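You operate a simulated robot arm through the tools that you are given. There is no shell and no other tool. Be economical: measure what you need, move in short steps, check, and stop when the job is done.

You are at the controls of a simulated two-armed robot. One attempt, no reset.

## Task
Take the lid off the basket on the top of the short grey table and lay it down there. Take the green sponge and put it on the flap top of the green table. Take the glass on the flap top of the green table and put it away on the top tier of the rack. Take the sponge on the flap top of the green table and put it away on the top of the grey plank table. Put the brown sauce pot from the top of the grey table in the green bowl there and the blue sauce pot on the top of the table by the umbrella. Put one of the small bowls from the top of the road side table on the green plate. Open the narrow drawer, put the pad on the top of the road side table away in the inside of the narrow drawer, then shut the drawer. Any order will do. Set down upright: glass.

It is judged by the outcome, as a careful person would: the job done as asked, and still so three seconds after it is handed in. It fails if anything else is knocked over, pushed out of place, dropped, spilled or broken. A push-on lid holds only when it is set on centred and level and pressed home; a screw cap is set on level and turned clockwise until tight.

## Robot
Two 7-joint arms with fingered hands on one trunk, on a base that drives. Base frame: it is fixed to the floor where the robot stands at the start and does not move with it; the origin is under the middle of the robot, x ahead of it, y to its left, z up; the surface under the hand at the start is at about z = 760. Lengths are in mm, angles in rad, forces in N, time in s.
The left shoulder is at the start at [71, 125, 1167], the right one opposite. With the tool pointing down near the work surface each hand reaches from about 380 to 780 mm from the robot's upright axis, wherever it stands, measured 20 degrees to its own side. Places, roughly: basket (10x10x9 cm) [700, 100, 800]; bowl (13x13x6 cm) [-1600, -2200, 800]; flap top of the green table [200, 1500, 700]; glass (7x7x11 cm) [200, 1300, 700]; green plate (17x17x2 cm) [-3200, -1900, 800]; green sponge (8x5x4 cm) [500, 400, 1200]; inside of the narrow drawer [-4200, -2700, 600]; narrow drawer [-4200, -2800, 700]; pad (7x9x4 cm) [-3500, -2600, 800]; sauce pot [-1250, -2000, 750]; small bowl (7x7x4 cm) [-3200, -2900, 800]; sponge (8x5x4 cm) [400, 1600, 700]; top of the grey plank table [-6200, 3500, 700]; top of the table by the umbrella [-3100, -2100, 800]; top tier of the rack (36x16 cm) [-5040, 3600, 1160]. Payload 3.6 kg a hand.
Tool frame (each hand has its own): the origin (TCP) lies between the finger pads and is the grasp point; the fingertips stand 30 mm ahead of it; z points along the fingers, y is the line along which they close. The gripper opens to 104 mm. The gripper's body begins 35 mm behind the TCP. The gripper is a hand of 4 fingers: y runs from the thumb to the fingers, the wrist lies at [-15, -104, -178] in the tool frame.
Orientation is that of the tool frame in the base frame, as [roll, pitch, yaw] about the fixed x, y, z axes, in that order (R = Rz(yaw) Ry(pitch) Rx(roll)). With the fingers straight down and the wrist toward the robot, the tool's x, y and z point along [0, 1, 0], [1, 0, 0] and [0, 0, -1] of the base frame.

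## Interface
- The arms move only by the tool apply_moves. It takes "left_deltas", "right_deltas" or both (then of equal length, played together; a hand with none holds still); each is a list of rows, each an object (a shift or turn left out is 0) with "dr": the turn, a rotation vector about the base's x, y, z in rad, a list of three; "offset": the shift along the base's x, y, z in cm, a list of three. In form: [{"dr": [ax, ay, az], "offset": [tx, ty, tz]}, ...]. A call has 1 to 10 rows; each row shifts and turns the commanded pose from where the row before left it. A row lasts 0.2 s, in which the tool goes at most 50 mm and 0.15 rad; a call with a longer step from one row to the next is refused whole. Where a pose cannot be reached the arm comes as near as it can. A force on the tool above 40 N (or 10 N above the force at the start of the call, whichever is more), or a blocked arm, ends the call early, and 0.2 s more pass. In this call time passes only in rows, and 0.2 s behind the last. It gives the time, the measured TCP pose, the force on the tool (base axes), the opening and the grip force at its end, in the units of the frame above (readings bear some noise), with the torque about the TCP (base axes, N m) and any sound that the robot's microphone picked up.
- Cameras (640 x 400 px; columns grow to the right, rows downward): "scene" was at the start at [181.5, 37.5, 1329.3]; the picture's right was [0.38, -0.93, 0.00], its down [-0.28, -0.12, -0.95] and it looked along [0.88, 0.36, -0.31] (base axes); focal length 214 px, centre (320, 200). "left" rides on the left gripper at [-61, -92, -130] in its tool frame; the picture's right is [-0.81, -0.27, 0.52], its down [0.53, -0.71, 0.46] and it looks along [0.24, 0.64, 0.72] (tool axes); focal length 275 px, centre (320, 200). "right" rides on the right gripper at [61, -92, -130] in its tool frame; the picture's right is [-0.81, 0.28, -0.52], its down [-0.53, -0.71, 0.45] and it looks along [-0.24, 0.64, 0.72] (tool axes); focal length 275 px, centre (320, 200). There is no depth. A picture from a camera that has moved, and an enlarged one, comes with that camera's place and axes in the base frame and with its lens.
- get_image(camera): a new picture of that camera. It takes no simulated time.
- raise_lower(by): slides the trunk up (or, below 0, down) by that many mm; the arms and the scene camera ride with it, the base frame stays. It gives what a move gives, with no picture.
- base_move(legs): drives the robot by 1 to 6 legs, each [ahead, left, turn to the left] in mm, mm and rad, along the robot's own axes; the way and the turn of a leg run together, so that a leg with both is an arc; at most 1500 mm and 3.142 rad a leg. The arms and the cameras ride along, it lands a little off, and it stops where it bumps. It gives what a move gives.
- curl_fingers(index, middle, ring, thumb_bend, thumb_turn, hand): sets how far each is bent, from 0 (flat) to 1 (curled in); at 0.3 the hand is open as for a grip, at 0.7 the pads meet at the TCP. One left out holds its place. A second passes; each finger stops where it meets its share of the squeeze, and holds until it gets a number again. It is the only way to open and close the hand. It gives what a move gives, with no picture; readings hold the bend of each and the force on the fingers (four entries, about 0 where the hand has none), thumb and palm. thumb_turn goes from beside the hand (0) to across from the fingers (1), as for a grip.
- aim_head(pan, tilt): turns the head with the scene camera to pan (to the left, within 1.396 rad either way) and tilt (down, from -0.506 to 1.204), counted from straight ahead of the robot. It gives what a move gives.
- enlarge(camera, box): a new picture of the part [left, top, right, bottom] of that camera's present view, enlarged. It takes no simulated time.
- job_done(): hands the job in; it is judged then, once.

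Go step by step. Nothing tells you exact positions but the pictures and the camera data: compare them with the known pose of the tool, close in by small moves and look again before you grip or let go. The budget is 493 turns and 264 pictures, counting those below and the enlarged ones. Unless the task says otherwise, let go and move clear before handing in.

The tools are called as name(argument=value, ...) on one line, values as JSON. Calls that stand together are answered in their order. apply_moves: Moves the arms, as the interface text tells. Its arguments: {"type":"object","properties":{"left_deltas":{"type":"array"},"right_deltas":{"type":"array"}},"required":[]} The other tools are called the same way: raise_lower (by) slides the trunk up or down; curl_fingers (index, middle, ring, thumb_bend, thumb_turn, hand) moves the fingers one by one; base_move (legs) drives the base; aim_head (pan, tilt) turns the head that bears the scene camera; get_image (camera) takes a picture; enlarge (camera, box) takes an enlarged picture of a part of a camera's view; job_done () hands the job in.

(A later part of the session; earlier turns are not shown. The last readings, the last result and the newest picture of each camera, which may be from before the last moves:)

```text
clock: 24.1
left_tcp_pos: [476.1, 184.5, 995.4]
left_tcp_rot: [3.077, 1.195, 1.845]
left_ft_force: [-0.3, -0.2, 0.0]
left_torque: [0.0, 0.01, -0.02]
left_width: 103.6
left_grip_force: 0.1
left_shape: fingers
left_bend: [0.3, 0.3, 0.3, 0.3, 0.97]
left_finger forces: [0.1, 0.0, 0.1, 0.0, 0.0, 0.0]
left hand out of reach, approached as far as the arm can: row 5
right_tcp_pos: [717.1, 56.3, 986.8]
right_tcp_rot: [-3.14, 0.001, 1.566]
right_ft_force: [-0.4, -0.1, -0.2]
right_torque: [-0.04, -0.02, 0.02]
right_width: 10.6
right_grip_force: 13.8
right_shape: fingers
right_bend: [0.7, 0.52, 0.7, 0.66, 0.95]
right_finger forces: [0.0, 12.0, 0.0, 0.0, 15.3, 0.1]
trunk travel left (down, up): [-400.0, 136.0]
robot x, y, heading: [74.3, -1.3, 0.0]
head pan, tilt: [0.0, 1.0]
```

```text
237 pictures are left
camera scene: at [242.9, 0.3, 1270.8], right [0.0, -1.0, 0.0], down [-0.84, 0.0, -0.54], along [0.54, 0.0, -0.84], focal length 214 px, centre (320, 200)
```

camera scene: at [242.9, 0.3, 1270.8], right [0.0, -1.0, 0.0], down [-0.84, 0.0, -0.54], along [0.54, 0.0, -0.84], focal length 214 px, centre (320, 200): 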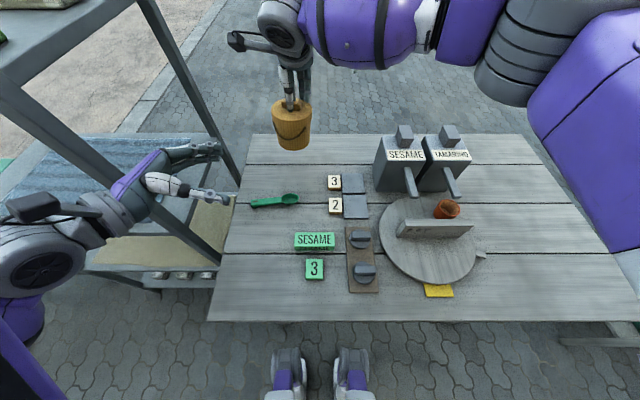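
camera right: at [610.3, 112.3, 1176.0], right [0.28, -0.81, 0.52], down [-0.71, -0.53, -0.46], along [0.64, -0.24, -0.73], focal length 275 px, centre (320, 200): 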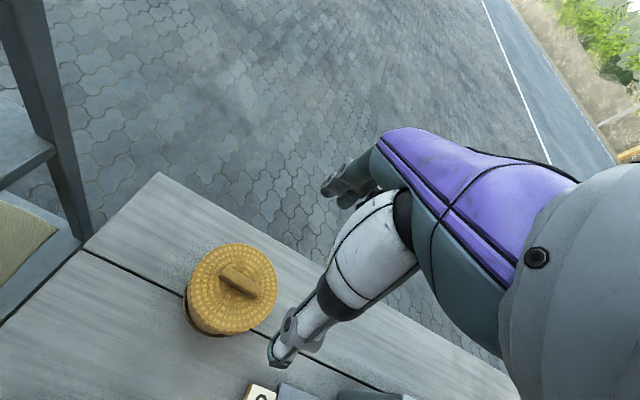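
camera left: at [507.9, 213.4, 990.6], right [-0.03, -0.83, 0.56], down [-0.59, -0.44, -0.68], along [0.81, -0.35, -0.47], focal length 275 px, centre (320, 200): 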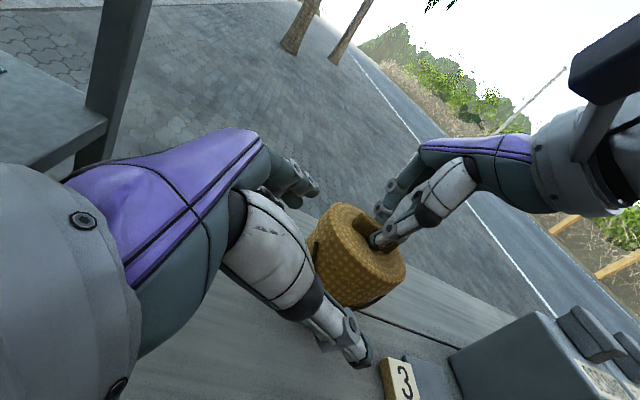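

All is clear, so I'll make the base shift with the basket held high.

base_move(legs=[[0, -150, 0.3]])

get_image(camera="scene")

```text
clock: 26.1
left_tcp_pos: [425.5, 146.1, 996.0]
left_tcp_rot: [3.076, 1.197, 2.136]
left_ft_force: [0.3, 0.5, -0.3]
left_torque: [0.0, 0.0, 0.01]
left_width: 103.3
left_grip_force: 0.2
left_shape: fingers
left_bend: [0.3, 0.3, 0.3, 0.3, 0.97]
left_finger forces: [0.0, 0.1, 0.0, 0.0, 0.0, 0.0]
right_tcp_pos: [694.5, 92.8, 985.1]
right_tcp_rot: [-3.141, 0.0, 1.862]
right_ft_force: [0.3, -0.2, -0.5]
right_torque: [-0.02, 0.03, -0.02]
right_width: 10.5
right_grip_force: 13.6
right_shape: fingers
right_bend: [0.7, 0.52, 0.7, 0.66, 0.95]
right_finger forces: [0.1, 12.0, 0.0, 0.1, 14.9, 0.1]
trunk travel left (down, up): [-400.0, 136.0]
robot x, y, heading: [98.1, -147.5, 0.295]
head pan, tilt: [0.0, 1.0]
```

```text
236 pictures are left
camera scene: at [256.7, -98.1, 1270.9], right [0.29, -0.96, 0.0], down [-0.81, -0.24, -0.54], along [0.52, 0.16, -0.84], focal length 214 px, centre (320, 200)
```

scene: 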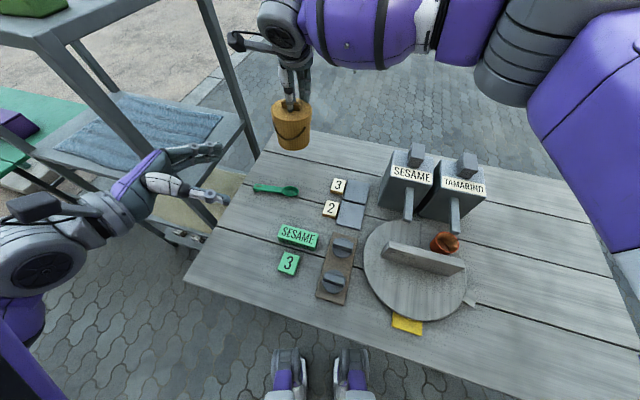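

I'll set the basket back down at about (715, 60) and bring the left hand forward.

apply_moves(left_deltas=[{"offset": [3.5, 0.9, -2.3]}, {"offset": [3.5, 0.9, -2.3]}, {"offset": [3.5, 0.9, -2.3]}, {"offset": [3.5, 0.9, -2.3]}, {"offset": [3.5, 0.9, -2.3]}], right_deltas=[{"offset": [0.5, -0.7, -1.8]}, {"offset": [0.5, -0.7, -1.8]}, {"offset": [0.5, -0.7, -1.8]}, {"offset": [0.5, -0.6, -1.8]}, {"offset": [0.1, -0.6, -1.8]}])

get_image(camera="left")

get_image(camera="scene")

```text
clock: 27.2
left_tcp_pos: [603.0, 190.7, 880.0]
left_tcp_rot: [3.08, 1.197, 2.142]
left_ft_force: [0.6, 0.5, 0.3]
left_torque: [-0.03, 0.0, -0.03]
left_width: 103.2
left_grip_force: 0.1
left_shape: fingers
left_bend: [0.3, 0.3, 0.3, 0.3, 0.97]
left_finger forces: [0.1, 0.1, 0.0, 0.0, 0.1, 0.1]
right_tcp_pos: [715.8, 60.9, 894.4]
right_tcp_rot: [-3.139, -0.002, 1.862]
right_ft_force: [1.0, 0.3, -0.9]
right_torque: [0.01, -0.05, -0.02]
right_width: 10.1
right_grip_force: 13.2
right_shape: fingers
right_bend: [0.7, 0.52, 0.7, 0.66, 0.95]
right_finger forces: [0.1, 11.9, 0.1, 0.0, 14.7, 0.1]
trunk travel left (down, up): [-400.0, 136.0]
robot x, y, heading: [101.0, -148.7, 0.294]
head pan, tilt: [0.0, 1.0]
```

```text
235 pictures are left
camera left: at [469.6, 215.9, 980.8], right [0.22, -0.8, 0.56], down [-0.43, -0.6, -0.68], along [0.87, -0.09, -0.48], focal length 275 px, centre (320, 200)
```

left: 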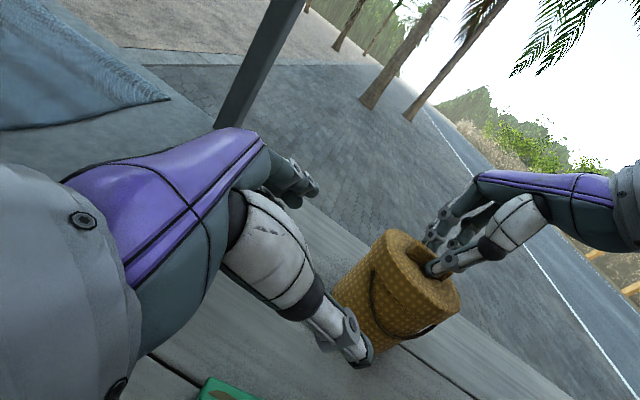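

```text
234 pictures are left
camera scene: at [257.6, -97.9, 1270.8], right [0.29, -0.96, 0.0], down [-0.81, -0.24, -0.54], along [0.52, 0.16, -0.84], focal length 214 px, centre (320, 200)
```

scene: 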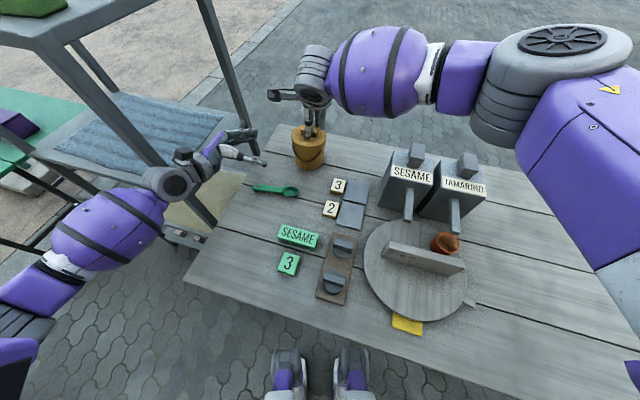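

The basket is just above the table and the left hand is clear. I'll move to the pre-grasp and lower the basket the last few millimetres.

apply_moves(left_deltas=[{"offset": [1.6, -1.3, -1.4]}, {"offset": [1.6, -1.3, -1.4]}, {"offset": [1.6, -1.3, -1.4]}, {"offset": [1.5, -1.3, -1.3]}], right_deltas=[{"offset": [0, 0, -0.1]}, {"offset": [0, 0, -0.1]}, {"offset": [0, 0, -0.1]}, {"offset": [0, 0, -0.1]}])

get_image(camera="left")

enlarge(camera="scene", box=[200, 80, 360, 220])

```text
clock: 28.2
left_tcp_pos: [664.6, 137.6, 826.1]
left_tcp_rot: [3.076, 1.196, 2.138]
left_ft_force: [-0.1, 0.6, -0.3]
left_torque: [0.0, -0.03, 0.01]
left_width: 103.1
left_grip_force: 0.0
left_shape: fingers
left_bend: [0.3, 0.3, 0.3, 0.3, 0.97]
left_finger forces: [0.0, 0.0, 0.1, 0.0, 0.1, 0.0]
right_tcp_pos: [715.8, 60.9, 892.0]
right_tcp_rot: [-3.14, -0.001, 1.862]
right_ft_force: [-0.9, 0.2, -1.1]
right_torque: [-0.04, -0.02, 0.01]
right_width: 10.3
right_grip_force: 13.6
right_shape: fingers
right_bend: [0.7, 0.52, 0.7, 0.66, 0.95]
right_finger forces: [0.1, 11.8, 0.0, 0.0, 14.5, 0.0]
trunk travel left (down, up): [-400.0, 136.0]
robot x, y, heading: [100.9, -151.2, 0.295]
head pan, tilt: [0.0, 1.0]
```

```text
233 pictures are left
camera left: at [531.0, 163.0, 926.7], right [0.22, -0.8, 0.56], down [-0.43, -0.6, -0.68], along [0.88, -0.09, -0.48], focal length 275 px, centre (320, 200)
```

left: 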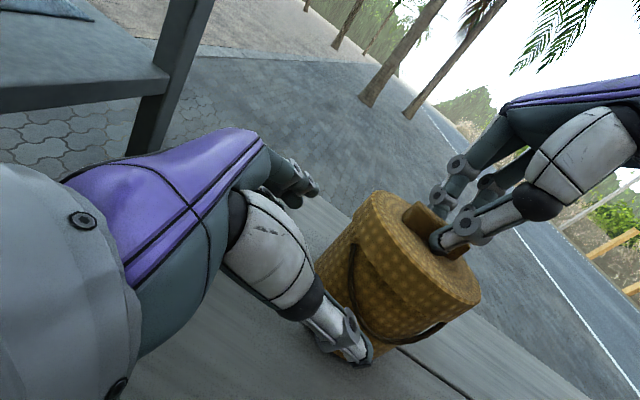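

```text
2.86 times, centred on (280, 150) of scene
camera zoom: at [257.0, -98.1, 1270.8], right [0.29, -0.96, 0.0], down [-0.81, -0.24, -0.54], along [0.52, 0.16, -0.84], focal length 613 px, centre (434, 343)
```

zoom: 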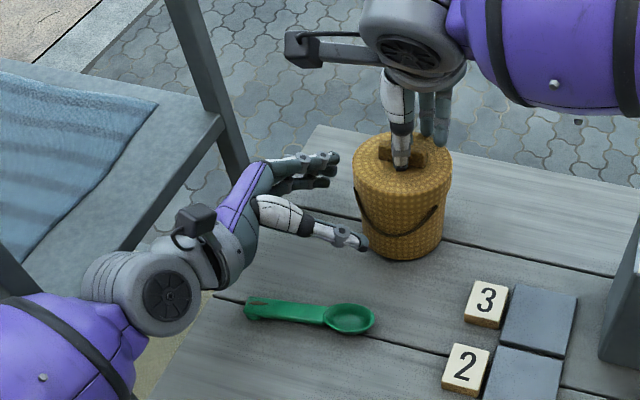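

The body lies straight along the left hand's approach line. I'll advance in small steps.

apply_moves(left_deltas=[{"offset": [1.0, -1.5, -0.8]}, {"offset": [1.0, -1.5, -0.8]}, {"offset": [0.9, -1.5, -0.8]}])

enlarge(camera="scene", box=[220, 80, 340, 185])

get_image(camera="left")

```text
clock: 29.1
left_tcp_pos: [692.8, 94.2, 802.0]
left_tcp_rot: [3.081, 1.197, 2.142]
left_ft_force: [-1.9, 0.2, 0.1]
left_torque: [0.02, -0.02, -0.03]
left_width: 103.6
left_grip_force: 0.4
left_shape: fingers
left_bend: [0.3, 0.3, 0.3, 0.29, 0.97]
left_finger forces: [0.0, 0.0, 0.0, 0.0, 0.9, 0.0]
right_tcp_pos: [715.0, 60.8, 891.6]
right_tcp_rot: [-3.14, -0.002, 1.861]
right_ft_force: [0.6, -1.1, -1.7]
right_torque: [-0.03, -0.1, -0.02]
right_width: 10.3
right_grip_force: 12.8
right_shape: fingers
right_bend: [0.7, 0.51, 0.7, 0.66, 0.95]
right_finger forces: [0.1, 12.4, 0.0, 0.1, 12.9, 0.0]
trunk travel left (down, up): [-400.0, 136.0]
robot x, y, heading: [98.1, -144.9, 0.297]
head pan, tilt: [0.0, 1.0]
```

```text
3.81 times, centred on (280, 132) of scene
camera zoom: at [257.0, -98.2, 1270.8], right [0.29, -0.96, 0.0], down [-0.81, -0.24, -0.54], along [0.52, 0.16, -0.84], focal length 817 px, centre (472, 457)
```

zoom: 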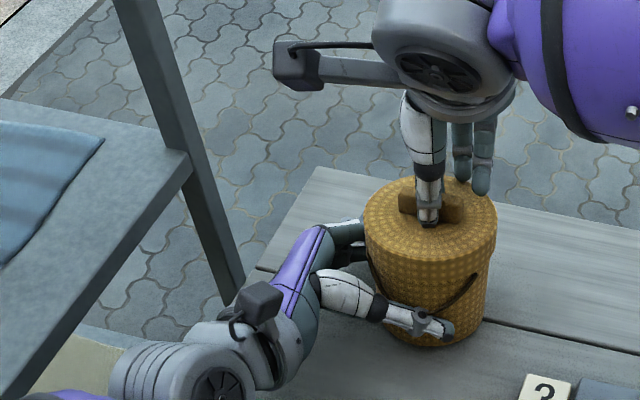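

```text
230 pictures are left
camera left: at [560.5, 119.0, 902.6], right [0.22, -0.8, 0.56], down [-0.43, -0.6, -0.68], along [0.87, -0.09, -0.48], focal length 275 px, centre (320, 200)
```

left: 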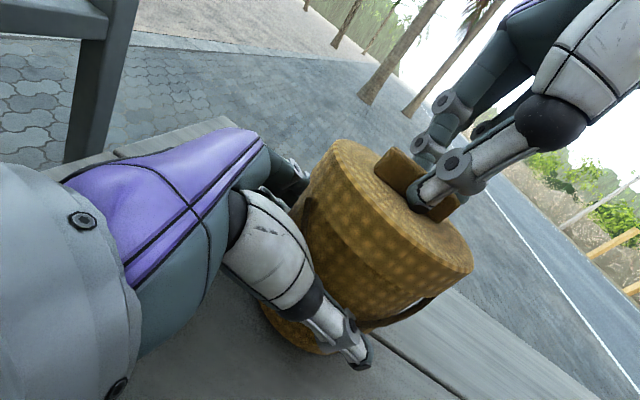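

The hand straddles the body below the lid rim. I'll go one small step further and close.

apply_moves(left_deltas=[{"offset": [0.5, -0.8, -0.3]}])

curl_fingers(hand="left", index=0.6, middle=0.6, ring=0.6, thumb_bend=0.6)

enlarge(camera="scene", box=[220, 80, 340, 185])

```text
clock: 29.4
left_tcp_pos: [699.0, 84.4, 798.2]
left_tcp_rot: [3.081, 1.196, 2.143]
left_ft_force: [-4.3, 0.9, 1.7]
left_torque: [-0.06, 0.06, -0.11]
left_width: 105.9
left_grip_force: 1.6
left_shape: fingers
left_bend: [0.3, 0.3, 0.3, 0.28, 0.97]
left_finger forces: [0.0, 0.0, 0.0, 0.0, 3.4, 0.1]
right_tcp_pos: [715.8, 59.9, 891.6]
right_tcp_rot: [3.141, -0.001, 1.86]
right_ft_force: [3.2, -0.5, -3.9]
right_torque: [-0.07, -0.45, 0.03]
right_width: 9.7
right_grip_force: 12.6
right_shape: fingers
right_bend: [0.69, 0.5, 0.7, 0.66, 0.96]
right_finger forces: [0.6, 14.4, 0.0, 0.0, 9.3, 0.0]
trunk travel left (down, up): [-400.0, 136.0]
robot x, y, heading: [98.6, -146.4, 0.295]
head pan, tilt: [0.0, 1.0]
```

```text
clock: 30.4
left_tcp_pos: [698.6, 85.7, 799.7]
left_tcp_rot: [3.075, 1.198, 2.137]
left_ft_force: [4.8, 3.7, 5.9]
left_torque: [0.17, -0.29, 0.14]
left_width: 83.6
left_grip_force: 29.2
left_shape: fingers
left_bend: [0.41, 0.5, 0.5, 0.38, 0.95]
left_finger forces: [12.8, 9.4, 12.4, 0.1, 24.7, 0.0]
right_tcp_pos: [713.7, 60.1, 892.7]
right_tcp_rot: [-3.141, -0.002, 1.863]
right_ft_force: [-2.5, -1.3, 3.3]
right_torque: [-0.02, 0.02, 0.02]
right_width: 7.6
right_grip_force: 6.2
right_shape: fingers
right_bend: [0.65, 0.63, 0.7, 0.71, 0.97]
right_finger forces: [4.2, 1.1, 0.0, 0.0, 8.0, 0.0]
trunk travel left (down, up): [-400.0, 136.0]
robot x, y, heading: [99.7, -149.2, 0.296]
head pan, tilt: [0.0, 1.0]
heard: snap
```

```text
3.81 times, centred on (280, 132) of scene
camera zoom: at [256.1, -97.9, 1271.0], right [0.29, -0.96, 0.0], down [-0.81, -0.24, -0.54], along [0.52, 0.16, -0.84], focal length 817 px, centre (472, 457)
```

zoom: 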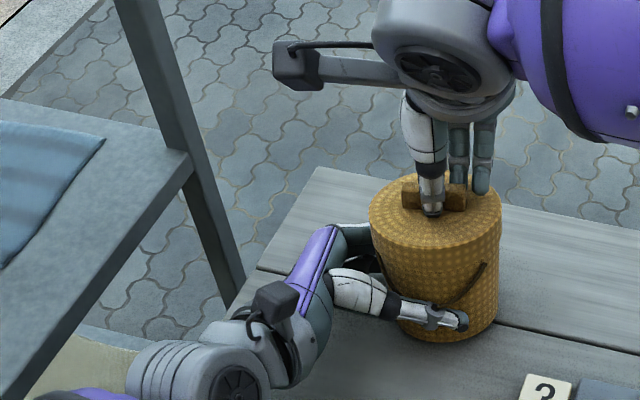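

I heard a snap, so the lid has come loose. I'll firm up the right pinch and lift the lid.

curl_fingers(hand="right", index=0.72, middle=0.72, thumb_bend=0.78)

apply_moves(right_deltas=[{"offset": [0, 0, 0.5]}, {"offset": [0, 0, 0.8]}, {"offset": [0, 0, 1]}, {"offset": [0, 0, 2]}])

enlarge(camera="scene", box=[220, 80, 340, 185])

```text
clock: 31.4
left_tcp_pos: [698.8, 85.8, 799.7]
left_tcp_rot: [3.069, 1.198, 2.132]
left_ft_force: [3.3, 3.7, 8.6]
left_torque: [0.23, -0.48, 0.13]
left_width: 84.0
left_grip_force: 29.5
left_shape: fingers
left_bend: [0.42, 0.5, 0.5, 0.38, 0.95]
left_finger forces: [12.0, 9.4, 12.9, 0.0, 25.6, 0.0]
right_tcp_pos: [715.4, 61.0, 892.3]
right_tcp_rot: [3.14, -0.001, 1.864]
right_ft_force: [-1.1, -0.5, 1.1]
right_torque: [-0.01, 0.06, 0.01]
right_width: 7.2
right_grip_force: 12.3
right_shape: fingers
right_bend: [0.62, 0.67, 0.7, 0.71, 0.96]
right_finger forces: [7.9, 3.3, 0.1, 0.1, 14.2, 0.1]
trunk travel left (down, up): [-400.0, 136.0]
robot x, y, heading: [95.4, -145.7, 0.293]
head pan, tilt: [0.0, 1.0]
```

```text
clock: 32.5
left_tcp_pos: [697.5, 85.9, 799.8]
left_tcp_rot: [3.072, 1.198, 2.136]
left_ft_force: [2.2, 3.7, 10.9]
left_torque: [0.21, -0.52, 0.14]
left_width: 83.9
left_grip_force: 30.4
left_shape: fingers
left_bend: [0.42, 0.5, 0.5, 0.38, 0.95]
left_finger forces: [11.8, 9.2, 13.6, 0.0, 25.7, 0.0]
right_tcp_pos: [714.3, 61.4, 936.4]
right_tcp_rot: [-3.139, -0.001, 1.863]
right_ft_force: [0.7, -0.9, -0.6]
right_torque: [0.01, -0.01, 0.02]
right_width: 7.3
right_grip_force: 11.2
right_shape: fingers
right_bend: [0.62, 0.71, 0.7, 0.71, 0.95]
right_finger forces: [8.5, 2.9, 0.0, 0.0, 12.6, 0.1]
trunk travel left (down, up): [-400.0, 136.0]
robot x, y, heading: [97.3, -148.6, 0.289]
head pan, tilt: [0.0, 1.0]
```

```text
3.81 times, centred on (280, 132) of scene
camera zoom: at [255.9, -98.0, 1271.0], right [0.29, -0.96, 0.0], down [-0.81, -0.24, -0.54], along [0.52, 0.16, -0.84], focal length 817 px, centre (472, 457)
```

zoom: 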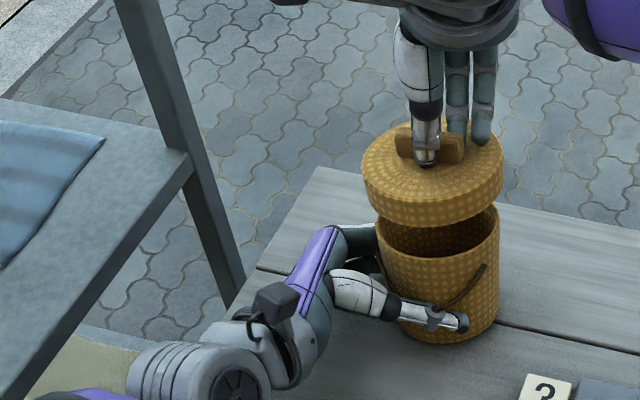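

The lid is off and the basket body stands level. I'll open the left hand, back it out, and carry the lid to the clear spot right of the basket, near (765, -55).

curl_fingers(hand="left", index=0.3, middle=0.3, ring=0.3, thumb_bend=0.25)

apply_moves(left_deltas=[{"offset": [-1.0, 1.5, 0.7]}, {"offset": [-1.0, 1.5, 0.7]}, {"offset": [-1.0, 1.5, 0.7]}, {"offset": [-1.5, 2, 1]}, {"offset": [-2, 1, 2]}, {"offset": [-2, 0, 2]}, {"offset": [-2, 0, 2]}], right_deltas=[{"offset": [0, 0, 1.5]}, {"offset": [0.7, -2, 1]}, {"offset": [0.8, -2.5, 0]}, {"offset": [0.8, -2.5, 0]}, {"offset": [0.8, -2.5, 0]}, {"offset": [0.8, -2, 0]}, {"offset": [0, 0, -2]}])

get_image(camera="scene")

get_image(camera="right")

```text
clock: 33.5
left_tcp_pos: [697.2, 85.8, 798.2]
left_tcp_rot: [3.083, 1.197, 2.144]
left_ft_force: [-1.2, 0.0, 0.9]
left_torque: [0.01, 0.0, -0.01]
left_width: 107.1
left_grip_force: 0.9
left_shape: fingers
left_bend: [0.3, 0.3, 0.3, 0.25, 0.98]
left_finger forces: [0.0, 0.0, 0.2, 0.1, 0.2, 0.1]
right_tcp_pos: [714.7, 60.4, 936.8]
right_tcp_rot: [-3.141, -0.002, 1.864]
right_ft_force: [-0.1, -0.3, -1.1]
right_torque: [0.0, 0.02, 0.05]
right_width: 7.3
right_grip_force: 11.3
right_shape: fingers
right_bend: [0.62, 0.71, 0.7, 0.71, 0.95]
right_finger forces: [8.4, 2.9, 0.1, 0.1, 12.5, 0.0]
trunk travel left (down, up): [-400.0, 136.0]
robot x, y, heading: [97.0, -146.0, 0.292]
head pan, tilt: [0.0, 1.0]
```

```text
clock: 35.0
left_tcp_pos: [593.9, 162.4, 891.3]
left_tcp_rot: [3.081, 1.196, 2.143]
left_ft_force: [-0.2, 1.0, 0.3]
left_torque: [0.01, -0.01, -0.03]
left_width: 107.2
left_grip_force: 0.0
left_shape: fingers
left_bend: [0.3, 0.3, 0.3, 0.25, 0.98]
left_finger forces: [0.0, 0.0, 0.1, 0.0, 0.1, 0.1]
right_tcp_pos: [755.2, -54.5, 940.9]
right_tcp_rot: [-3.141, -0.002, 1.862]
right_ft_force: [0.4, -0.4, -0.6]
right_torque: [0.01, -0.01, 0.01]
right_width: 7.6
right_grip_force: 12.1
right_shape: fingers
right_bend: [0.62, 0.71, 0.7, 0.71, 0.95]
right_finger forces: [8.4, 2.8, 0.0, 0.0, 12.6, 0.1]
trunk travel left (down, up): [-400.0, 136.0]
robot x, y, heading: [100.9, -145.3, 0.292]
head pan, tilt: [0.0, 1.0]
```

```text
227 pictures are left
camera scene: at [256.4, -97.8, 1270.9], right [0.29, -0.96, 0.0], down [-0.81, -0.24, -0.54], along [0.52, 0.16, -0.84], focal length 214 px, centre (320, 200)
```

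scene: 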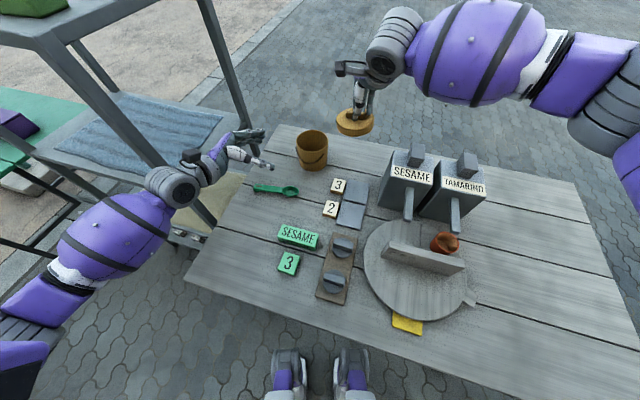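

```text
226 pictures are left
camera right: at [647.5, -22.8, 1072.2], right [0.5, -0.7, 0.52], down [-0.53, -0.71, -0.46], along [0.69, -0.05, -0.72], focal length 275 px, centre (320, 200)
```

right: 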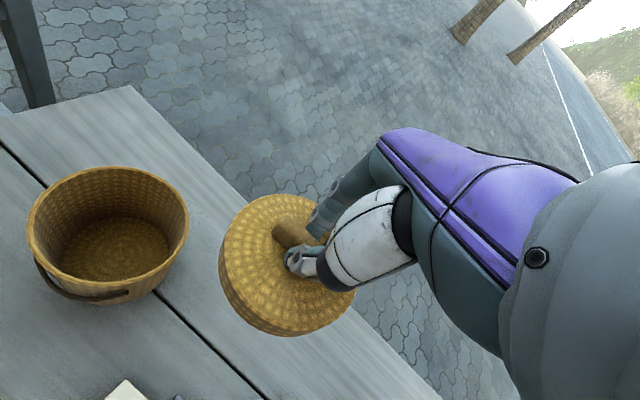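

The spot under the lid is clear, with the table edge at about x=835. I'll lower the lid.

apply_moves(right_deltas=[{"offset": [0, -0.5, -2.5]}, {"offset": [0, 0, -2.5]}, {"offset": [0, 0, -2.5]}, {"offset": [0, 0, -1.8]}, {"offset": [0, 0, -0.5]}, {"offset": [0, 0, -0.5]}, {"offset": [0, 0, -0.5]}, {"offset": [0, 0, -0.4]}])

enlarge(camera="scene", box=[260, 60, 460, 235])

get_image(camera="right")

```text
clock: 36.9
left_tcp_pos: [593.8, 162.0, 891.1]
left_tcp_rot: [3.08, 1.196, 2.144]
left_ft_force: [0.6, -0.3, 0.0]
left_torque: [-0.03, -0.05, 0.01]
left_width: 107.0
left_grip_force: 0.1
left_shape: fingers
left_bend: [0.3, 0.3, 0.3, 0.25, 0.98]
left_finger forces: [0.0, 0.0, 0.0, 0.1, 0.1, 0.1]
right_tcp_pos: [753.2, -59.3, 827.5]
right_tcp_rot: [-3.139, -0.003, 1.863]
right_ft_force: [-0.2, 0.4, 0.3]
right_torque: [0.02, -0.01, -0.04]
right_width: 7.5
right_grip_force: 11.9
right_shape: fingers
right_bend: [0.62, 0.71, 0.7, 0.71, 0.95]
right_finger forces: [8.4, 2.9, 0.1, 0.0, 12.5, 0.0]
trunk travel left (down, up): [-400.0, 136.0]
robot x, y, heading: [93.6, -144.7, 0.294]
head pan, tilt: [0.0, 1.0]
```

```text
2.29 times, centred on (360, 148) of scene
camera zoom: at [256.7, -97.9, 1270.9], right [0.29, -0.96, 0.0], down [-0.81, -0.24, -0.54], along [0.52, 0.16, -0.84], focal length 490 px, centre (229, 320)
```

zoom: 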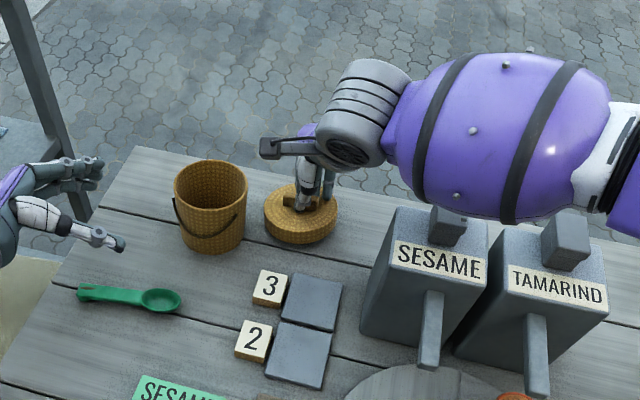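

```text
224 pictures are left
camera right: at [646.8, -27.4, 958.5], right [0.5, -0.7, 0.52], down [-0.53, -0.71, -0.46], along [0.69, -0.05, -0.73], focal length 275 px, centre (320, 200)
```

right: 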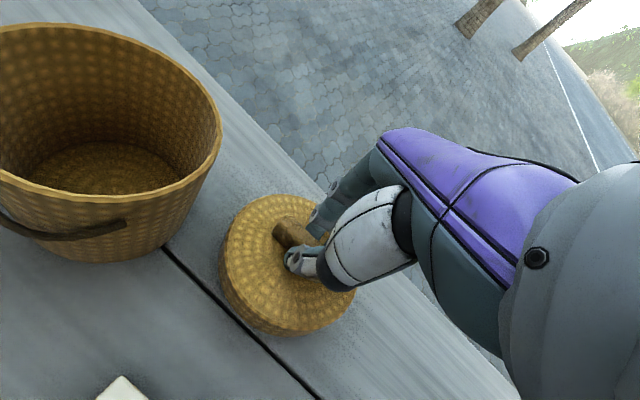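

There's no contact yet, so I'll continue down in small steps.

apply_moves(right_deltas=[{"offset": [0, 0, -0.3]}, {"offset": [0, 0, -0.3]}, {"offset": [0, 0, -0.3]}])

get_image(camera="right")

```text
clock: 37.6
left_tcp_pos: [594.9, 162.3, 892.1]
left_tcp_rot: [3.078, 1.196, 2.14]
left_ft_force: [-0.4, 0.1, -0.6]
left_torque: [-0.04, -0.04, 0.02]
left_width: 107.1
left_grip_force: 0.0
left_shape: fingers
left_bend: [0.3, 0.3, 0.3, 0.25, 0.98]
left_finger forces: [0.0, 0.0, 0.0, 0.0, 0.1, 0.0]
right_tcp_pos: [754.3, -59.4, 817.7]
right_tcp_rot: [3.141, -0.001, 1.862]
right_ft_force: [-0.3, 0.5, -1.2]
right_torque: [0.03, -0.03, 0.01]
right_width: 7.4
right_grip_force: 12.7
right_shape: fingers
right_bend: [0.62, 0.71, 0.7, 0.71, 0.95]
right_finger forces: [8.4, 2.8, 0.0, 0.0, 12.4, 0.1]
trunk travel left (down, up): [-400.0, 136.0]
robot x, y, heading: [101.2, -145.2, 0.298]
head pan, tilt: [0.0, 1.0]
```

```text
223 pictures are left
camera right: at [646.6, -27.5, 950.0], right [0.5, -0.7, 0.52], down [-0.53, -0.71, -0.46], along [0.69, -0.05, -0.73], focal length 275 px, centre (320, 200)
```

right: 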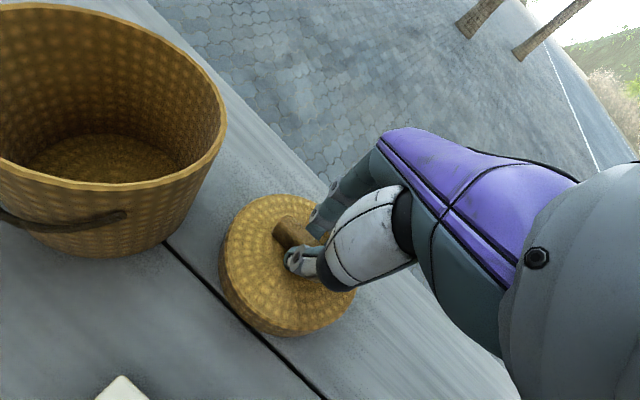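

Still no contact. A little further.

apply_moves(right_deltas=[{"offset": [0, 0, -0.3]}, {"offset": [0, 0, -0.3]}, {"offset": [0, 0, -0.3]}, {"offset": [0, 0, -0.3]}])

```text
clock: 38.6
left_tcp_pos: [593.5, 162.9, 892.2]
left_tcp_rot: [3.075, 1.198, 2.135]
left_ft_force: [0.0, -0.7, 0.6]
left_torque: [0.0, 0.0, 0.02]
left_width: 107.2
left_grip_force: 0.1
left_shape: fingers
left_bend: [0.3, 0.3, 0.3, 0.25, 0.98]
left_finger forces: [0.1, 0.1, 0.0, 0.0, 0.1, 0.1]
right_tcp_pos: [754.6, -59.1, 809.9]
right_tcp_rot: [3.14, -0.002, 1.86]
right_ft_force: [-1.2, -2.4, 11.8]
right_torque: [0.15, -0.12, -0.01]
right_width: 7.6
right_grip_force: 16.7
right_shape: fingers
right_bend: [0.71, 0.71, 0.7, 0.71, 0.95]
right_finger forces: [17.6, 2.3, 0.0, 0.0, 12.6, 0.0]
trunk travel left (down, up): [-400.0, 136.0]
robot x, y, heading: [97.7, -149.1, 0.295]
head pan, tilt: [0.0, 1.0]
```

The lid has touched down at 810. I'll release it, lift away and check.

curl_fingers(hand="right", index=0.45, middle=0.45, ring=0.45, thumb_bend=0.45)

apply_moves(right_deltas=[{"offset": [0, 0, 2]}, {"offset": [0, 0, 4]}, {"offset": [0, 0, 4.5]}, {"offset": [-2, 0, 4]}, {"offset": [-3, 0, 3]}], left_deltas=[{"offset": [-2, 0, 3]}, {"offset": [-2, 0, 3]}, {"offset": [-2, 0, 3]}, {"offset": [-2, 0, 3]}, {"offset": [-2, 0, 3]}])

get_image(camera="scene")

```text
clock: 39.6
left_tcp_pos: [592.3, 161.5, 891.9]
left_tcp_rot: [3.076, 1.198, 2.139]
left_ft_force: [0.1, 0.1, 0.2]
left_torque: [-0.03, 0.01, 0.02]
left_width: 107.1
left_grip_force: 0.1
left_shape: fingers
left_bend: [0.3, 0.3, 0.3, 0.25, 0.98]
left_finger forces: [0.0, 0.0, 0.0, 0.0, 0.0, 0.0]
right_tcp_pos: [752.6, -58.4, 811.1]
right_tcp_rot: [3.137, -0.003, 1.864]
right_ft_force: [-3.0, 1.1, 25.7]
right_torque: [0.2, -0.57, 0.05]
right_width: 64.2
right_grip_force: 13.2
right_shape: fingers
right_bend: [0.45, 0.48, 0.45, 0.45, 0.97]
right_finger forces: [6.7, 16.6, 0.0, 0.0, 3.1, 0.0]
trunk travel left (down, up): [-400.0, 136.0]
robot x, y, heading: [97.9, -145.9, 0.296]
head pan, tilt: [0.0, 1.0]
```

```text
clock: 40.9
left_tcp_pos: [491.2, 163.1, 1039.4]
left_tcp_rot: [3.076, 1.199, 2.137]
left_ft_force: [-0.2, -0.2, 0.1]
left_torque: [0.05, -0.03, 0.03]
left_width: 107.3
left_grip_force: 0.2
left_shape: fingers
left_bend: [0.3, 0.3, 0.3, 0.25, 0.98]
left_finger forces: [0.0, 0.0, 0.0, 0.0, 0.1, 0.1]
right_tcp_pos: [703.4, -61.0, 983.7]
right_tcp_rot: [-3.141, -0.002, 1.862]
right_ft_force: [0.4, 0.6, 0.1]
right_torque: [0.0, 0.0, 0.02]
right_width: 65.3
right_grip_force: 0.1
right_shape: fingers
right_bend: [0.45, 0.45, 0.45, 0.45, 0.97]
right_finger forces: [0.1, 0.0, 0.0, 0.0, 0.1, 0.0]
trunk travel left (down, up): [-400.0, 136.0]
robot x, y, heading: [100.0, -145.0, 0.295]
head pan, tilt: [0.0, 1.0]
```

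```text
222 pictures are left
camera scene: at [255.8, -98.1, 1271.0], right [0.29, -0.96, 0.0], down [-0.81, -0.24, -0.54], along [0.52, 0.16, -0.84], focal length 214 px, centre (320, 200)
```

scene: 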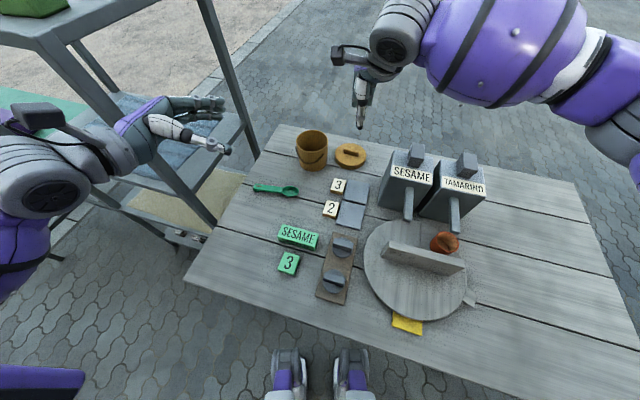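

The lid lies flat beside the basket and nothing else has moved. I'll raise both hands, straighten the left one, and go back to the first standing spot for the sponge.

apply_moves(left_deltas=[{"offset": [-1.5, 0, 4]}, {"offset": [-1.5, 0, 4], "dr": [0.127, 0.08, 0]}, {"offset": [-1.5, 0, 4], "dr": [0.127, 0.08, 0]}, {"offset": [-1.5, 0, 4], "dr": [0.127, 0.08, 0]}, {"offset": [-1.5, 0, 4], "dr": [0.127, 0.08, 0]}, {"offset": [-1, 0, 4], "dr": [0.127, 0.08, 0]}, {"offset": [0, 0, 4], "dr": [0.127, 0.08, 0]}, {"offset": [0, 0, 4], "dr": [0.127, 0.08, 0]}, {"offset": [0, 0, 0], "dr": [0.127, 0.08, 0]}, {"dr": [0, 0, -0.15]}], right_deltas=[{"offset": [-3, 0, 3.5]}, {"offset": [-3, 0, 3.5]}, {"offset": [-3, 0, 3.5]}, {"offset": [-3, 0, 3.5]}, {"offset": [-3, -0.5, 3.5]}, {"offset": [-3, -1, 3.5]}, {"offset": [-3, -1, 3.5]}, {"offset": [-3, -1, 3.5]}, {"offset": [-3, -1, 3]}, {"offset": [-3, -1, 2]}])

base_move(legs=[[-51, 169, 0], [0, 0, -0.295]])

aim_head(pan=0.6, tilt=0.5)

get_image(camera="scene")

```text
clock: 43.0
left_tcp_pos: [405.3, 163.3, 1360.4]
left_tcp_rot: [3.071, -0.004, 1.985]
left_ft_force: [0.1, 0.8, -0.2]
left_torque: [-0.04, 0.0, 0.01]
left_width: 107.0
left_grip_force: 0.1
left_shape: fingers
left_bend: [0.3, 0.3, 0.3, 0.25, 0.98]
left_finger forces: [0.0, 0.0, 0.0, 0.0, 0.0, 0.0]
right_tcp_pos: [402.9, -110.9, 1310.9]
right_tcp_rot: [-3.134, 0.008, 1.858]
right_ft_force: [-1.0, -0.2, 0.6]
right_torque: [0.01, 0.01, 0.03]
right_width: 65.1
right_grip_force: 0.1
right_shape: fingers
right_bend: [0.45, 0.45, 0.45, 0.45, 0.97]
right_finger forces: [0.0, 0.1, 0.1, 0.0, 0.1, 0.0]
trunk travel left (down, up): [-400.0, 136.0]
robot x, y, heading: [97.0, -144.4, 0.292]
head pan, tilt: [0.0, 1.0]
```

```text
clock: 46.2
left_tcp_pos: [384.5, 212.4, 1359.8]
left_tcp_rot: [3.072, -0.003, 1.693]
left_ft_force: [-0.1, -0.6, 0.0]
left_torque: [-0.04, 0.02, 0.02]
left_width: 107.1
left_grip_force: 0.0
left_shape: fingers
left_bend: [0.3, 0.3, 0.3, 0.25, 0.98]
left_finger forces: [0.0, 0.1, 0.1, 0.0, 0.0, 0.1]
right_tcp_pos: [303.0, -51.0, 1310.2]
right_tcp_rot: [-3.133, 0.0, 1.568]
right_ft_force: [0.3, 0.3, 0.0]
right_torque: [-0.01, -0.06, 0.01]
right_width: 65.0
right_grip_force: 0.2
right_shape: fingers
right_bend: [0.45, 0.45, 0.45, 0.45, 0.97]
right_finger forces: [0.0, 0.0, 0.0, 0.1, 0.0, 0.0]
trunk travel left (down, up): [-400.0, 136.0]
robot x, y, heading: [-2.0, 3.6, 0.002]
head pan, tilt: [0.0, 1.0]
```

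```text
clock: 47.2
left_tcp_pos: [384.1, 211.7, 1359.8]
left_tcp_rot: [3.071, -0.003, 1.693]
left_ft_force: [0.1, -0.3, 0.6]
left_torque: [-0.01, 0.02, -0.02]
left_width: 107.1
left_grip_force: 0.1
left_shape: fingers
left_bend: [0.3, 0.3, 0.3, 0.25, 0.98]
left_finger forces: [0.0, 0.1, 0.1, 0.0, 0.1, 0.1]
right_tcp_pos: [303.7, -49.4, 1309.0]
right_tcp_rot: [-3.132, -0.001, 1.553]
right_ft_force: [43.0, 69.3, 6.2]
right_torque: [-9.67, 6.9, -10.34]
right_width: 65.0
right_grip_force: 0.1
right_shape: fingers
right_bend: [0.45, 0.45, 0.45, 0.45, 0.98]
right_finger forces: [0.1, 0.1, 0.1, 0.1, 0.0, 0.0]
trunk travel left (down, up): [-400.0, 136.0]
robot x, y, heading: [-1.9, 3.9, 0.001]
head pan, tilt: [0.6, 0.499]
```

```text
221 pictures are left
camera scene: at [174.8, 49.3, 1353.8], right [0.47, -0.88, 0.0], down [-0.04, -0.02, -1.0], along [0.88, 0.47, -0.05], focal length 214 px, centre (320, 200)
```

scene: 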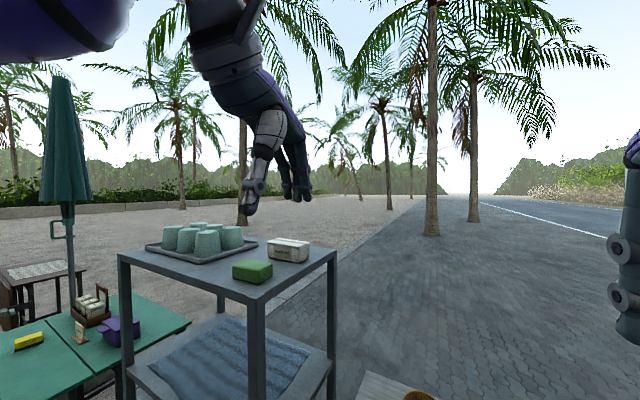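

The head bumped the right hand, which was held too close to it. I'll move the right hand forward and out, and bring the left over the sponge.

apply_moves(right_deltas=[{"offset": [3.5, -2, 0]}, {"offset": [3.5, -2, 0]}, {"offset": [3.5, -2, 0]}, {"offset": [2, -2, 0]}, {"offset": [0, -2, 0]}], left_deltas=[{"offset": [2.6, 3.7, -1], "dr": [-0.008, 0.07, 0]}, {"offset": [2.6, 3.7, -1], "dr": [0, 0, -0.12]}, {"offset": [2.6, 3.7, -1]}, {"offset": [2.6, 3.7, -1]}, {"offset": [2.6, 3.7, -3]}])

get_image(camera="left")

```text
refused: row 5 steps farther than a row can; nothing moved
```

```text
220 pictures are left
camera left: at [292.8, 138.4, 1482.6], right [-0.14, -0.83, -0.54], down [-0.74, 0.45, -0.5], along [0.66, 0.33, -0.68], focal length 275 px, centre (320, 200)
```

left: 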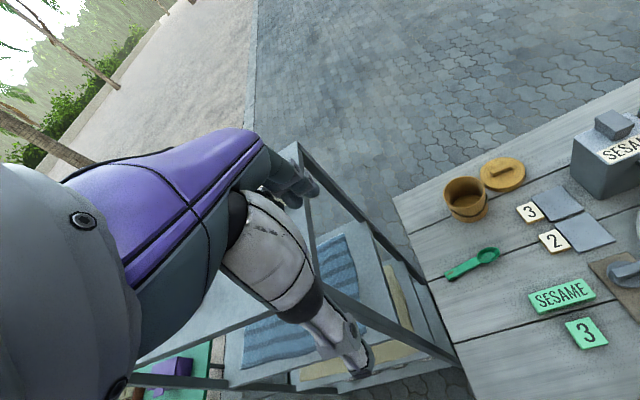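

I'll make that last step smaller and try again.

apply_moves(right_deltas=[{"offset": [3.5, -2, 0]}, {"offset": [3.5, -2, 0]}, {"offset": [3.5, -2, 0]}, {"offset": [2, -2, 0]}, {"offset": [0, -2, 0]}], left_deltas=[{"offset": [2.6, 3.7, -1], "dr": [-0.008, 0.07, 0]}, {"offset": [2.6, 3.7, -1], "dr": [0, 0, -0.12]}, {"offset": [2.6, 3.7, -1]}, {"offset": [2.6, 3.7, -1]}, {"offset": [2.6, 3.7, -1]}])

apply_moves(left_deltas=[{"offset": [0, 0, -3]}, {"offset": [0, 0, -3]}, {"offset": [0, 0, -3]}])

get_image(camera="left")

```text
clock: 48.4
left_tcp_pos: [513.5, 398.2, 1308.9]
left_tcp_rot: [3.141, -0.005, 1.571]
left_ft_force: [-0.1, 0.8, -0.5]
left_torque: [-0.01, 0.01, -0.02]
left_width: 107.4
left_grip_force: 0.0
left_shape: fingers
left_bend: [0.3, 0.3, 0.3, 0.25, 0.98]
left_finger forces: [0.0, 0.1, 0.0, 0.0, 0.0, 0.0]
right_tcp_pos: [428.6, -152.6, 1312.9]
right_tcp_rot: [-3.135, 0.0, 1.566]
right_ft_force: [0.4, 0.3, 0.4]
right_torque: [-0.04, 0.0, 0.01]
right_width: 65.4
right_grip_force: 0.0
right_shape: fingers
right_bend: [0.45, 0.45, 0.45, 0.45, 0.98]
right_finger forces: [0.0, 0.0, 0.1, 0.0, 0.0, 0.0]
trunk travel left (down, up): [-400.0, 136.0]
robot x, y, heading: [-2.2, 5.1, -0.0]
head pan, tilt: [0.6, 0.499]
```

```text
clock: 49.2
left_tcp_pos: [513.9, 395.5, 1218.0]
left_tcp_rot: [3.14, -0.003, 1.575]
left_ft_force: [0.2, -0.4, -0.4]
left_torque: [0.0, -0.03, 0.0]
left_width: 107.1
left_grip_force: 0.2
left_shape: fingers
left_bend: [0.3, 0.3, 0.3, 0.25, 0.98]
left_finger forces: [0.1, 0.0, 0.1, 0.0, 0.1, 0.0]
right_tcp_pos: [428.9, -151.2, 1313.4]
right_tcp_rot: [-3.136, 0.0, 1.566]
right_ft_force: [0.3, 0.1, 1.1]
right_torque: [0.05, 0.02, 0.03]
right_width: 65.3
right_grip_force: 0.2
right_shape: fingers
right_bend: [0.45, 0.45, 0.45, 0.45, 0.98]
right_finger forces: [0.1, 0.1, 0.1, 0.0, 0.0, 0.0]
trunk travel left (down, up): [-400.0, 136.0]
robot x, y, heading: [-3.0, 7.6, 0.0]
head pan, tilt: [0.6, 0.499]
```

```text
219 pictures are left
camera left: at [423.3, 334.1, 1347.2], right [-0.27, -0.81, -0.52], down [-0.71, 0.53, -0.45], along [0.64, 0.25, -0.72], focal length 275 px, centre (320, 200)
```

left: 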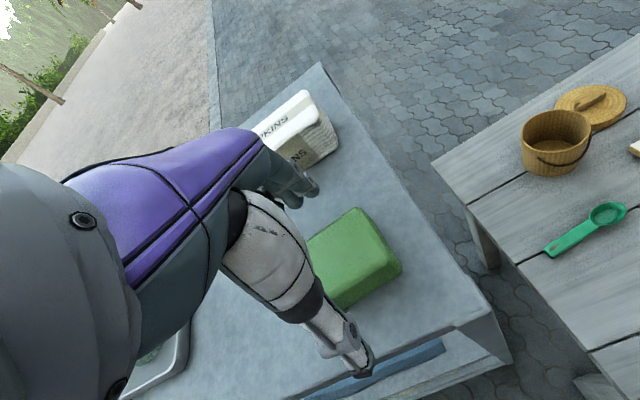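

The view matches the first pick. I'll go down, grip and lift.

apply_moves(left_deltas=[{"offset": [0.1, 0, -1]}, {"offset": [0, 0, -1]}, {"offset": [0, 0, -0.6]}])

curl_fingers(hand="left", index=0.7, middle=0.7, ring=0.7, thumb_bend=0.7)

apply_moves(left_deltas=[{"offset": [0, 0, 1.5]}, {"offset": [0, 0, 4]}, {"offset": [-1, -1, 4]}, {"offset": [-3, -3, 2]}, {"offset": [-3, -3, 2]}])

aim_head(pan=1.3, tilt=0.5)

get_image(camera="scene")

```text
clock: 50.0
left_tcp_pos: [515.4, 395.5, 1193.5]
left_tcp_rot: [3.14, -0.003, 1.573]
left_ft_force: [-0.9, -0.3, 0.6]
left_torque: [-0.01, 0.0, 0.02]
left_width: 107.1
left_grip_force: 0.1
left_shape: fingers
left_bend: [0.3, 0.3, 0.3, 0.25, 0.98]
left_finger forces: [0.1, 0.0, 0.1, 0.0, 0.0, 0.0]
right_tcp_pos: [426.8, -151.6, 1313.4]
right_tcp_rot: [-3.135, 0.002, 1.566]
right_ft_force: [-0.5, 0.7, 0.9]
right_torque: [0.0, -0.02, 0.03]
right_width: 65.2
right_grip_force: 0.2
right_shape: fingers
right_bend: [0.45, 0.45, 0.45, 0.45, 0.98]
right_finger forces: [0.0, 0.1, 0.0, 0.0, 0.0, 0.0]
trunk travel left (down, up): [-400.0, 136.0]
robot x, y, heading: [3.4, 6.9, 0.004]
head pan, tilt: [0.6, 0.499]
```

```text
clock: 51.0
left_tcp_pos: [515.3, 395.6, 1193.5]
left_tcp_rot: [3.139, -0.005, 1.576]
left_ft_force: [3.8, 0.5, 10.5]
left_torque: [0.12, -0.32, -0.03]
left_width: 46.2
left_grip_force: 24.2
left_shape: fingers
left_bend: [0.58, 0.62, 0.64, 0.51, 0.95]
left_finger forces: [8.8, 14.7, 4.9, 0.0, 19.7, 0.0]
right_tcp_pos: [427.7, -152.1, 1313.3]
right_tcp_rot: [-3.134, 0.0, 1.567]
right_ft_force: [-0.2, 0.4, 0.1]
right_torque: [-0.03, 0.01, 0.02]
right_width: 65.2
right_grip_force: 0.0
right_shape: fingers
right_bend: [0.45, 0.45, 0.45, 0.45, 0.98]
right_finger forces: [0.0, 0.0, 0.1, 0.0, 0.0, 0.1]
trunk travel left (down, up): [-400.0, 136.0]
robot x, y, heading: [-2.9, 2.4, 0.001]
head pan, tilt: [0.6, 0.499]
```

```text
clock: 52.2
left_tcp_pos: [444.8, 325.3, 1326.5]
left_tcp_rot: [-3.141, -0.006, 1.574]
left_ft_force: [-0.3, 0.3, -0.4]
left_torque: [0.01, -0.02, 0.01]
left_width: 45.9
left_grip_force: 19.9
left_shape: fingers
left_bend: [0.58, 0.63, 0.64, 0.51, 0.94]
left_finger forces: [8.4, 6.9, 4.2, 0.0, 19.7, 0.0]
right_tcp_pos: [428.2, -151.6, 1313.6]
right_tcp_rot: [-3.135, 0.0, 1.566]
right_ft_force: [0.2, 0.2, 0.4]
right_torque: [0.02, 0.0, 0.0]
right_width: 65.3
right_grip_force: 0.1
right_shape: fingers
right_bend: [0.45, 0.45, 0.45, 0.45, 0.98]
right_finger forces: [0.1, 0.0, 0.0, 0.0, 0.1, 0.1]
trunk travel left (down, up): [-400.0, 136.0]
robot x, y, heading: [1.4, 1.7, 0.002]
head pan, tilt: [0.6, 0.499]
```

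```text
clock: 53.2
left_tcp_pos: [445.8, 326.6, 1326.0]
left_tcp_rot: [-3.14, -0.004, 1.574]
left_ft_force: [0.0, -0.6, -0.1]
left_torque: [0.0, 0.01, 0.0]
left_width: 46.0
left_grip_force: 19.7
left_shape: fingers
left_bend: [0.58, 0.63, 0.64, 0.51, 0.94]
left_finger forces: [8.4, 6.9, 4.3, 0.1, 19.7, 0.0]
right_tcp_pos: [428.5, -151.5, 1313.1]
right_tcp_rot: [-3.134, 0.0, 1.569]
right_ft_force: [0.1, -0.3, 0.0]
right_torque: [-0.01, 0.01, 0.0]
right_width: 65.1
right_grip_force: 0.0
right_shape: fingers
right_bend: [0.45, 0.45, 0.45, 0.45, 0.98]
right_finger forces: [0.0, 0.0, 0.0, 0.0, 0.0, 0.0]
trunk travel left (down, up): [-400.0, 136.0]
robot x, y, heading: [2.2, 4.5, 0.003]
head pan, tilt: [1.3, 0.499]
```

```text
218 pictures are left
camera scene: at [119.0, 94.1, 1312.0], right [0.96, -0.27, 0.0], down [-0.13, -0.46, -0.88], along [0.23, 0.85, -0.48], focal length 214 px, centre (320, 200)
```

scene: 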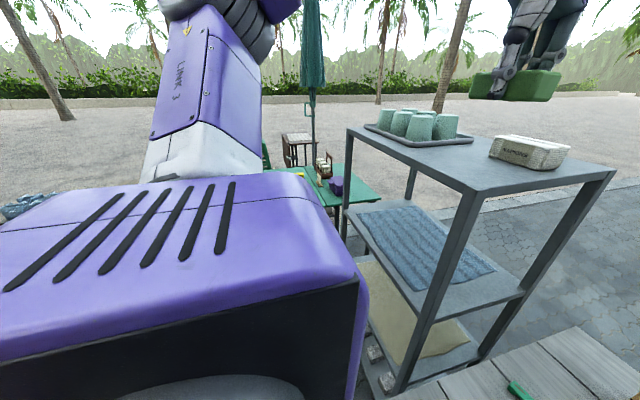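

The sponge is in hand. I'll step back, turn left to face the green table, and look.

base_move(legs=[[-120, 0, 0], [0, 0, 1.571]])

aim_head(pan=0.0, tilt=0.45)

get_image(camera="scene")

```text
clock: 58.3
left_tcp_pos: [-442.9, 448.7, 1326.3]
left_tcp_rot: [3.141, -0.003, -3.131]
left_ft_force: [0.5, 0.7, 0.0]
left_torque: [0.0, -0.01, 0.0]
left_width: 45.7
left_grip_force: 19.2
left_shape: fingers
left_bend: [0.58, 0.63, 0.64, 0.51, 0.94]
left_finger forces: [8.4, 6.5, 4.1, 0.0, 18.9, 0.0]
right_tcp_pos: [34.8, 433.6, 1312.4]
right_tcp_rot: [-3.135, 0.002, -3.14]
right_ft_force: [0.1, 1.3, -0.3]
right_torque: [0.0, 0.01, -0.03]
right_width: 65.1
right_grip_force: 0.0
right_shape: fingers
right_bend: [0.45, 0.45, 0.45, 0.45, 0.98]
right_finger forces: [0.1, 0.0, 0.1, 0.1, 0.0, 0.0]
trunk travel left (down, up): [-400.0, 136.0]
robot x, y, heading: [-117.7, 5.5, 1.577]
head pan, tilt: [1.3, 0.499]
```

```text
clock: 59.8
left_tcp_pos: [-444.0, 448.1, 1326.1]
left_tcp_rot: [-3.141, -0.005, -3.133]
left_ft_force: [-0.1, 0.6, 0.1]
left_torque: [-0.01, 0.0, 0.0]
left_width: 45.9
left_grip_force: 18.8
left_shape: fingers
left_bend: [0.58, 0.63, 0.64, 0.51, 0.94]
left_finger forces: [8.3, 6.5, 4.2, 0.0, 18.9, 0.0]
right_tcp_pos: [33.9, 433.7, 1312.4]
right_tcp_rot: [-3.133, 0.0, -3.141]
right_ft_force: [0.2, 1.1, -0.4]
right_torque: [-0.01, 0.03, 0.01]
right_width: 65.1
right_grip_force: 0.1
right_shape: fingers
right_bend: [0.45, 0.45, 0.45, 0.45, 0.98]
right_finger forces: [0.1, 0.0, 0.0, 0.1, 0.0, 0.0]
trunk travel left (down, up): [-400.0, 136.0]
robot x, y, heading: [-114.3, 5.5, 1.574]
head pan, tilt: [0.0, 0.45]
```

```text
217 pictures are left
camera scene: at [-120.1, 193.1, 1316.4], right [1.0, 0.01, 0.0], down [0.0, -0.44, -0.9], along [-0.01, 0.9, -0.44], focal length 214 px, centre (320, 200)
```

scene: 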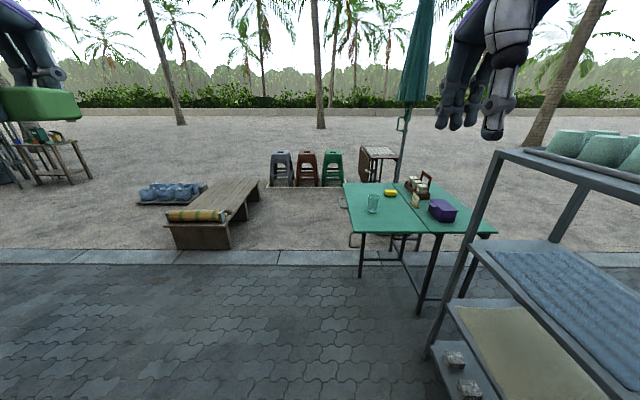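

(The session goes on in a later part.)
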